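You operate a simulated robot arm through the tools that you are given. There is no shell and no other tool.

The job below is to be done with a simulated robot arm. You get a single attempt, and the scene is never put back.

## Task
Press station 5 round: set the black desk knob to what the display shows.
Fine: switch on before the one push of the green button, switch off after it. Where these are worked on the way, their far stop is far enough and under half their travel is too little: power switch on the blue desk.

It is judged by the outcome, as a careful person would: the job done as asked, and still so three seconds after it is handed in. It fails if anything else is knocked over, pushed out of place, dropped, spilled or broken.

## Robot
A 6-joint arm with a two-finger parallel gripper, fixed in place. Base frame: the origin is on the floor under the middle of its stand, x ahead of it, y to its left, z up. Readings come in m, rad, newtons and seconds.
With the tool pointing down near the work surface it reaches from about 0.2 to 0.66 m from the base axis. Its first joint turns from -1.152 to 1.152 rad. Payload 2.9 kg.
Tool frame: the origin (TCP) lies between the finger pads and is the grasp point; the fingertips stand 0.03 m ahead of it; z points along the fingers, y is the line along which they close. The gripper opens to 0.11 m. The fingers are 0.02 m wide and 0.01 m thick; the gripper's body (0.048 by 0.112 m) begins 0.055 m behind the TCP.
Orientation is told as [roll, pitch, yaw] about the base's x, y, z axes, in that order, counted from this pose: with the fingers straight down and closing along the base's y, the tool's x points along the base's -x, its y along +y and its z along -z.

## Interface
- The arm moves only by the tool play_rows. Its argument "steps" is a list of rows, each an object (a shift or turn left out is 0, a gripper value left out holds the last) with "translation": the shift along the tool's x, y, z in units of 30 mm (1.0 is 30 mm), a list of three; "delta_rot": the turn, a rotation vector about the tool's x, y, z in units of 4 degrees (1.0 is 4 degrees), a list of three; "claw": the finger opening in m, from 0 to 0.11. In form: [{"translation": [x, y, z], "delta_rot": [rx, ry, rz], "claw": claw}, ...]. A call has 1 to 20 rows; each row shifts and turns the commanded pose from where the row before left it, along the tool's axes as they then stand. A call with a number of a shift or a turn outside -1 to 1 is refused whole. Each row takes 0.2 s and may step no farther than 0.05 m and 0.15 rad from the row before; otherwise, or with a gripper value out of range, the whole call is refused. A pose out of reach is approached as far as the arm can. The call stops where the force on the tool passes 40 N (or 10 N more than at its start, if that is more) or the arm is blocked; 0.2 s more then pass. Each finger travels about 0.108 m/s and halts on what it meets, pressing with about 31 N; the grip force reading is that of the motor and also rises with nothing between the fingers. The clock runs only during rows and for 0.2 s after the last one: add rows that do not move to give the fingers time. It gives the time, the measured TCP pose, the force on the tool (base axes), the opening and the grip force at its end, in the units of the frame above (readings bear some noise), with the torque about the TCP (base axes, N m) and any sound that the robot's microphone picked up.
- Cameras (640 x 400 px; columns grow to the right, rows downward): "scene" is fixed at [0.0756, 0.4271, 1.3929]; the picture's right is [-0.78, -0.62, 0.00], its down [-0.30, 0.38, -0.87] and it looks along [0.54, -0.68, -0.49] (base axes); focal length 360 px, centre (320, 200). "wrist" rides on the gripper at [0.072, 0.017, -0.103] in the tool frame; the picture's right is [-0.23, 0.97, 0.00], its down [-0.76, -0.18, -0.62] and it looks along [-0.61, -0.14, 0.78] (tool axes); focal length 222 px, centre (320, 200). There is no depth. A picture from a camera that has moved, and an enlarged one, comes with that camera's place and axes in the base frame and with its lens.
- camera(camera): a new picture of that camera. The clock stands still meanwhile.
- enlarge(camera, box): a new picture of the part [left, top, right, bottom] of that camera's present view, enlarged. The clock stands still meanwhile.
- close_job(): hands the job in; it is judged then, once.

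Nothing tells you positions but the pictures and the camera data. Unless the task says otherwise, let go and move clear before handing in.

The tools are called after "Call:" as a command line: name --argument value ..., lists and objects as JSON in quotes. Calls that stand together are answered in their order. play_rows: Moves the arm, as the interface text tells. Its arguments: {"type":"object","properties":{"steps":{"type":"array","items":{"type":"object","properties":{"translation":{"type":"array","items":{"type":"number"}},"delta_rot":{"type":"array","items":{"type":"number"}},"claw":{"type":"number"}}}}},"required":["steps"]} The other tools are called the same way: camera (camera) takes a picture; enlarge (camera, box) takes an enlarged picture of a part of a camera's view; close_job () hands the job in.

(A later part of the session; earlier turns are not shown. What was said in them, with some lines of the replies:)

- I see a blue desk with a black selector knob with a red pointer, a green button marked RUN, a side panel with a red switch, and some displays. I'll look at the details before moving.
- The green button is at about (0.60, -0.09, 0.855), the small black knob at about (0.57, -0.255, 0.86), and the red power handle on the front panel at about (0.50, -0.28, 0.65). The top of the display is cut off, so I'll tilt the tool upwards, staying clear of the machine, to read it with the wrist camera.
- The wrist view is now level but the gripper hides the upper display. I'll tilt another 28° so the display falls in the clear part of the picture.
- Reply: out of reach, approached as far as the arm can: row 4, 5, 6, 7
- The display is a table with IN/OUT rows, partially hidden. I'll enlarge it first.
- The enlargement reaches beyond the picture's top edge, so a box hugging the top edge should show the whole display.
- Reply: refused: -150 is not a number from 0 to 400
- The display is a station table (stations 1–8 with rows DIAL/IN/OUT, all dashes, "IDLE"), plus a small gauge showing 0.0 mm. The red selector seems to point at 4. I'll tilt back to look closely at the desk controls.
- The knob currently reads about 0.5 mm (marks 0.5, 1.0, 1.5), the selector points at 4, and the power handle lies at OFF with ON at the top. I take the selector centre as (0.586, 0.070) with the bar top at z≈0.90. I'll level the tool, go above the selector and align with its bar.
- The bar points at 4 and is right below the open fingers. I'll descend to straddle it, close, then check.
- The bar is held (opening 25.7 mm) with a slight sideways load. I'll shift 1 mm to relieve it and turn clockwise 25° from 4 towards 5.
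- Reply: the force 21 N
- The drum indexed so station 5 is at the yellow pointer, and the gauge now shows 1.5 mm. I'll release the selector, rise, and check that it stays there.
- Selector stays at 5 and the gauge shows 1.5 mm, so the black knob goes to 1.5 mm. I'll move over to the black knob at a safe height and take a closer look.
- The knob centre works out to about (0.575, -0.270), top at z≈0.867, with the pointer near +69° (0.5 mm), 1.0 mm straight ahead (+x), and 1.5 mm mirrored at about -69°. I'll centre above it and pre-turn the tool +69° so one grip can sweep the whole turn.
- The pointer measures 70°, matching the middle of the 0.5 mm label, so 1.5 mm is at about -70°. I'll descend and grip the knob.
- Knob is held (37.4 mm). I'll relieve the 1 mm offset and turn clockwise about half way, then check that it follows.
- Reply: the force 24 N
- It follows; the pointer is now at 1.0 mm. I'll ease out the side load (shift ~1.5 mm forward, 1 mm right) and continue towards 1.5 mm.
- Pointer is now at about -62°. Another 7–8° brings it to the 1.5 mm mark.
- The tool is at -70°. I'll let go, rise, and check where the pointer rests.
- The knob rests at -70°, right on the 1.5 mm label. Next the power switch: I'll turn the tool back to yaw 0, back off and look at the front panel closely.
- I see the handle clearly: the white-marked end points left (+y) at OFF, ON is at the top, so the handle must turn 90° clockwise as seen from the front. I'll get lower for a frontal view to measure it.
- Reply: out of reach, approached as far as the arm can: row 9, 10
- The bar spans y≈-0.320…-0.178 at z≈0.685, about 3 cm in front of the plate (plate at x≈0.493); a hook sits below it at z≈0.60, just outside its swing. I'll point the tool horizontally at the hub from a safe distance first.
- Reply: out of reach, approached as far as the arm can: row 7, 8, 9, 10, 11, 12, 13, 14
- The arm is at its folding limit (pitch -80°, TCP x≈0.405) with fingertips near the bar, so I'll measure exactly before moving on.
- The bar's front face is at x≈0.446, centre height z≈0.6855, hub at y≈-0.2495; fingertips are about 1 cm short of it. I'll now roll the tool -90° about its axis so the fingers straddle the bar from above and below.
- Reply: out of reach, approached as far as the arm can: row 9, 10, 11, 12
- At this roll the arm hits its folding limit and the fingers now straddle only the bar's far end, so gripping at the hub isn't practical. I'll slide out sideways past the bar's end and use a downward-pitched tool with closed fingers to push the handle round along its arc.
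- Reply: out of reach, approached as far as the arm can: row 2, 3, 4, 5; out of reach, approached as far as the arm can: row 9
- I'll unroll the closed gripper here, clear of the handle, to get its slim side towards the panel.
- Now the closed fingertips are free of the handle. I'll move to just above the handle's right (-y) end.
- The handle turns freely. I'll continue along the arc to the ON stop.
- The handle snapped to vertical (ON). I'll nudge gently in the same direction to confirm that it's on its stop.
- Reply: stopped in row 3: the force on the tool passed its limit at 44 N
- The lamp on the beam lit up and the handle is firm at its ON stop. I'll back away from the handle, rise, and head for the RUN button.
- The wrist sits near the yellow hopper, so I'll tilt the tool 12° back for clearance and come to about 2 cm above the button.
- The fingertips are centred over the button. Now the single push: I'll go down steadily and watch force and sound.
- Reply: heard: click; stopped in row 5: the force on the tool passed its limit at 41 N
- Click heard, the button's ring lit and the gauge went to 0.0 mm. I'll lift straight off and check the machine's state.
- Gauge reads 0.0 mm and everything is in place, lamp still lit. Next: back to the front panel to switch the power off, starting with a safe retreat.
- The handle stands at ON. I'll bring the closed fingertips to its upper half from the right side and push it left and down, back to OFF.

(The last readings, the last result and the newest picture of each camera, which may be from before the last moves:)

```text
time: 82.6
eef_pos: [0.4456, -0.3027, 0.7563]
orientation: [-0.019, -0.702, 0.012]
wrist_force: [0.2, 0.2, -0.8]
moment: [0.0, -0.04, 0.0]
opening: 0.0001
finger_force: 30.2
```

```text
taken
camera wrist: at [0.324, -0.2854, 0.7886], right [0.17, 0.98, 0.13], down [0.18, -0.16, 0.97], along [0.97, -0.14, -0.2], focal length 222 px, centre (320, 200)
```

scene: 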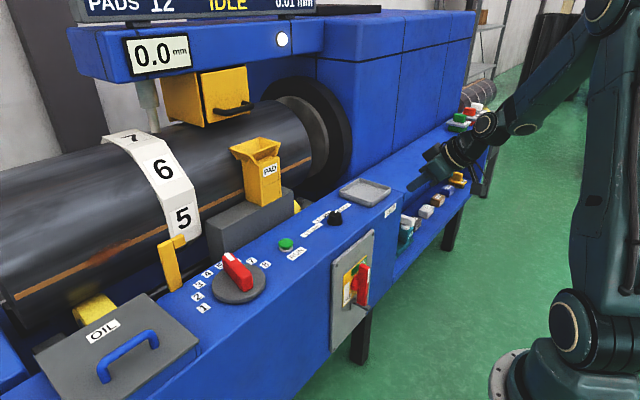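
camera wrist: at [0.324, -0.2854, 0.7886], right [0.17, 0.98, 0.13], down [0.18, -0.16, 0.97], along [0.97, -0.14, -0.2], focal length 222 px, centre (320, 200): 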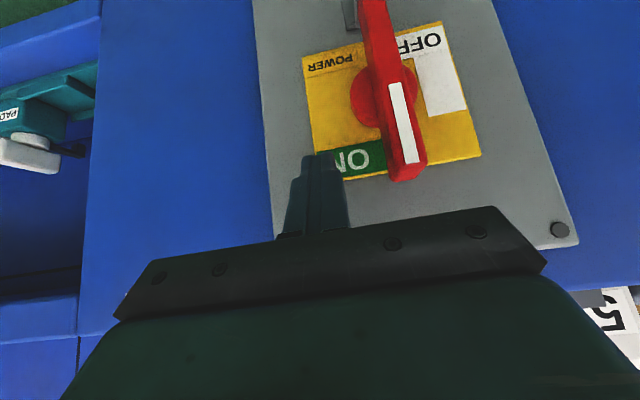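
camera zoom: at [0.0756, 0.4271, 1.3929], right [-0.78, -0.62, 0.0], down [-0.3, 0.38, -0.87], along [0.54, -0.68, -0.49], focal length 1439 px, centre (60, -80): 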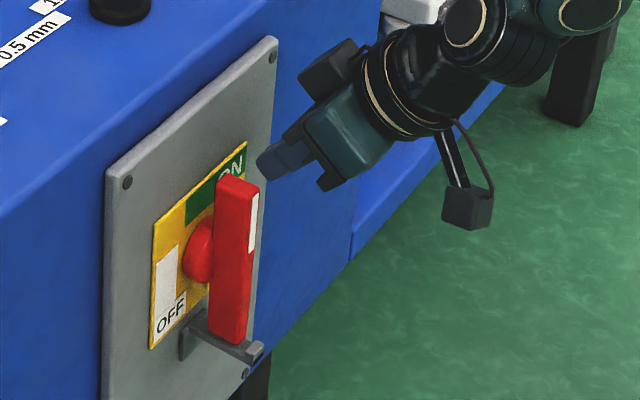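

Call:
play_rows --steps '[{"translation": [0, 0.8, 0]}, {"translation": [0, 0.3, 0]}, {"translation": [-0.04, 0.533, -0.05]}, {"translation": [0.015, 0.463, 0.018]}, {"translation": [0.09, 0.443, 0.107]}]'

Call:
enlarge --camera "scene" --box '[325, 220, 445, 320]'

Call:
camera --camera "wrist"

```text
time: 83.8
eef_pos: [0.4461, -0.2268, 0.752]
orientation: [-0.015, -0.705, 0.015]
wrist_force: [-0.3, 0.3, -0.4]
moment: [0.02, -0.02, 0.03]
opening: 0.0
finger_force: 31.1
```

```text
4.00 times, centred on (385, 270) of scene
camera zoom: at [0.0756, 0.4271, 1.3929], right [-0.78, -0.62, 0.0], down [-0.3, 0.38, -0.87], along [0.54, -0.68, -0.49], focal length 1439 px, centre (60, -80)
```

zoom: 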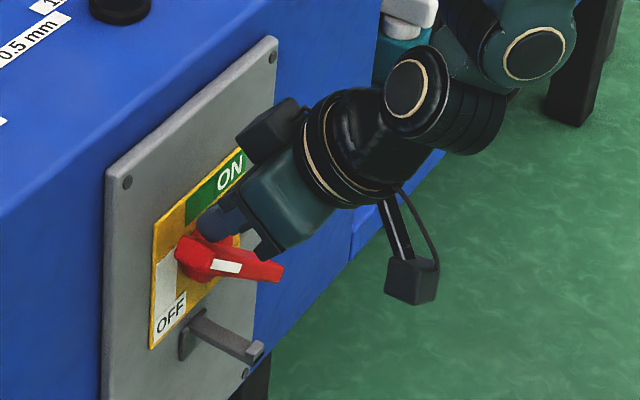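

```text
taken
camera wrist: at [0.3241, -0.2091, 0.7841], right [0.17, 0.98, 0.13], down [0.18, -0.16, 0.97], along [0.97, -0.14, -0.2], focal length 222 px, centre (320, 200)
```

wrist: 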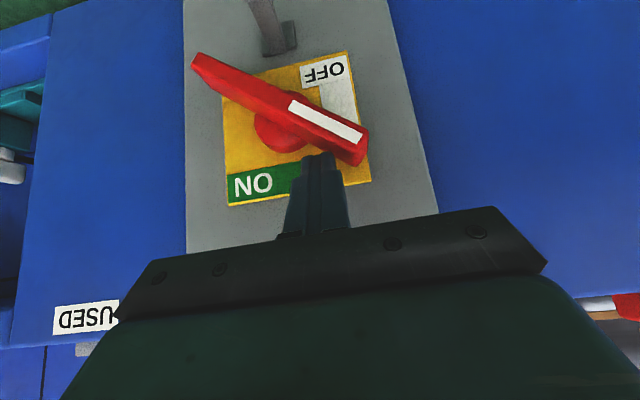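

Handle is about halfway and following. I'll continue the arc down to the OFF stop.

Call:
play_rows --steps '[{"translation": [0.161, 0.387, 0.191]}, {"translation": [0.222, 0.31, 0.262]}, {"translation": [0.265, 0.213, 0.313]}]'

Call:
enlarge --camera "scene" --box '[325, 220, 445, 320]'

Call:
camera --camera "wrist"

Call:
camera --camera "scene"

```text
time: 84.6
eef_pos: [0.4445, -0.1996, 0.7211]
orientation: [-0.019, -0.705, 0.013]
wrist_force: [-4.2, -1.0, 10.7]
moment: [0.01, 0.03, 0.01]
opening: 0.0001
finger_force: 31.3
```

```text
4.00 times, centred on (385, 270) of scene
camera zoom: at [0.0753, 0.4272, 1.3929], right [-0.78, -0.62, 0.0], down [-0.3, 0.38, -0.87], along [0.54, -0.68, -0.49], focal length 1439 px, centre (60, -80)
```

zoom: 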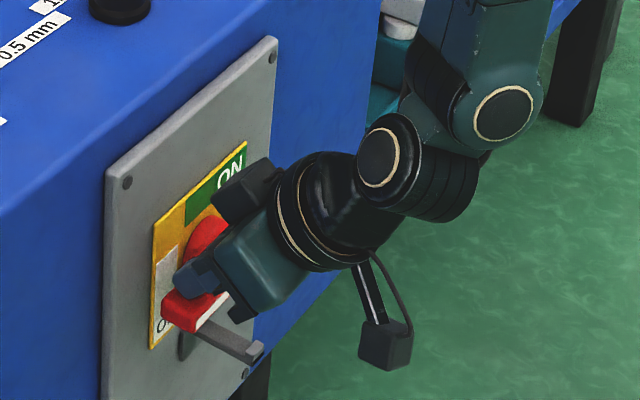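

```text
taken
camera wrist: at [0.3235, -0.1819, 0.7535], right [0.17, 0.98, 0.13], down [0.18, -0.16, 0.97], along [0.97, -0.14, -0.2], focal length 222 px, centre (320, 200)
```

wrist: 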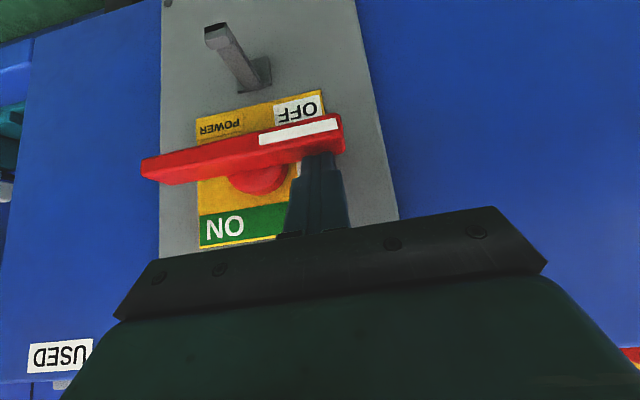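

```text
taken
```

scene: 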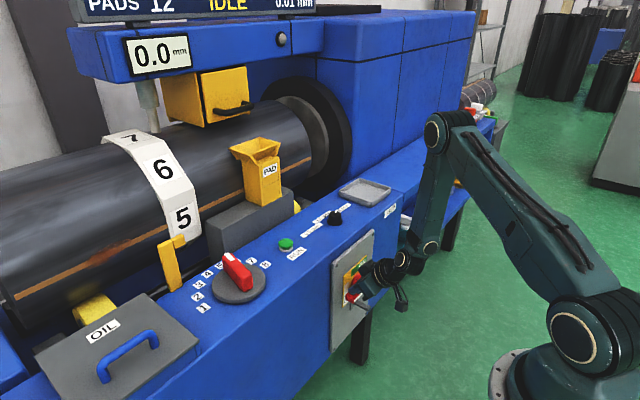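

The handle is back on its OFF stop and the lamp is out. I'll lift off, retreat clear, and do a final check of every control.

Call:
play_rows --steps '[{"translation": [-0.5, 0, -0.6]}, {"translation": [-0.3, 0, -0.9]}, {"translation": [-0.3, 0, -0.9]}, {"translation": [-0.4, 0, -0.9]}, {"translation": [-0.5, 0, -0.9]}, {"translation": [-0.5, 0, -0.9]}, {"translation": [-0.5, 0, -0.9]}, {"translation": [-0.5, 0, -0.9]}, {"translation": [-0.5, 0, -0.9]}]'

Call:
camera --camera "scene"

Call:
enlarge --camera "scene" --box '[160, 180, 400, 330]'

Call:
enlarge --camera "scene" --box '[40, 0, 360, 4]'

Call:
camera --camera "wrist"

```text
time: 86.6
eef_pos: [0.385, -0.1958, 0.9775]
orientation: [-0.018, -0.703, 0.012]
wrist_force: [-0.2, -0.2, -0.1]
moment: [0.02, -0.01, 0.01]
opening: 0.0
finger_force: 30.8
```

```text
taken
```

scene: 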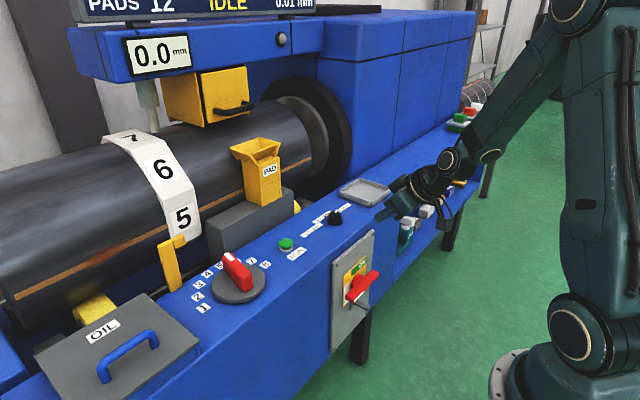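

```text
2.67 times, centred on (280, 255) of scene
camera zoom: at [0.0756, 0.4271, 1.3929], right [-0.78, -0.62, 0.0], down [-0.3, 0.38, -0.87], along [0.54, -0.68, -0.49], focal length 959 px, centre (427, 53)
```

zoom: 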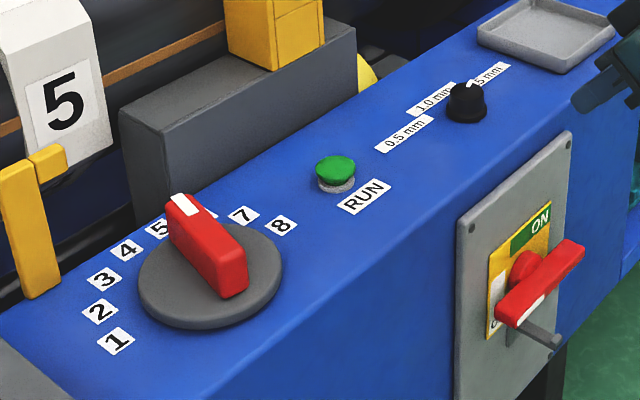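

```text
2.00 times, centred on (200, 2) of scene
camera zoom: at [0.0756, 0.4271, 1.3929], right [-0.78, -0.62, 0.0], down [-0.3, 0.38, -0.87], along [0.54, -0.68, -0.49], focal length 720 px, centre (560, 596)
```

zoom: 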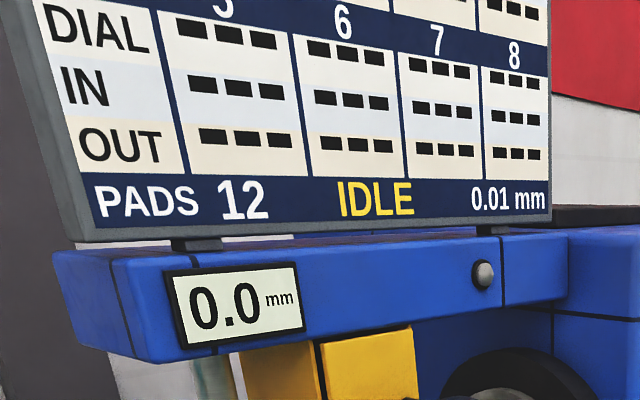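

```text
taken
camera wrist: at [0.263, -0.1787, 1.0101], right [0.17, 0.98, 0.13], down [0.18, -0.17, 0.97], along [0.97, -0.14, -0.2], focal length 222 px, centre (320, 200)
```

wrist: 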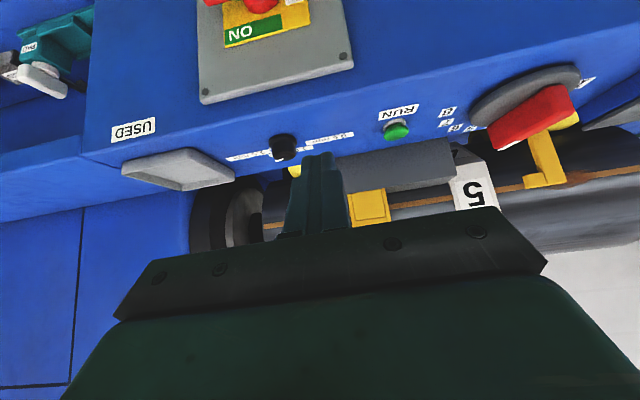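

All checks out: selector on 5, knob on 1.5 mm (the value the gauge showed for station 5), one RUN push after which the gauge went to 0.0 mm, handle back at OFF with the lamp out. The arm is clear, so I'm handing in.

Call:
close_job

```text
The job is handed in.
```

The station 5 round is finished and handed in, and nothing was knocked over or moved out of place. After handing in I got no verdict back, only confirmation that it was received.

- **Station:** the red selector was on 4, so I turned it to 5. The drum moved round with it, and the gauge then showed 1.5 mm.
- **Black knob:** I turned it from 0.5 mm to 1.5 mm to match the gauge.
- **Power on:** I pushed the switch handle to its ON stop, and the lamp on the beam lit.
- **Green button:** I pushed it once. There was a click and the gauge dropped to 0.0 mm.
- **Power off:** I pushed the handle back to its OFF stop, and the lamp went out.

The big station table still showed dashes and "IDLE" throughout, so I took "the display" to mean the small gauge.
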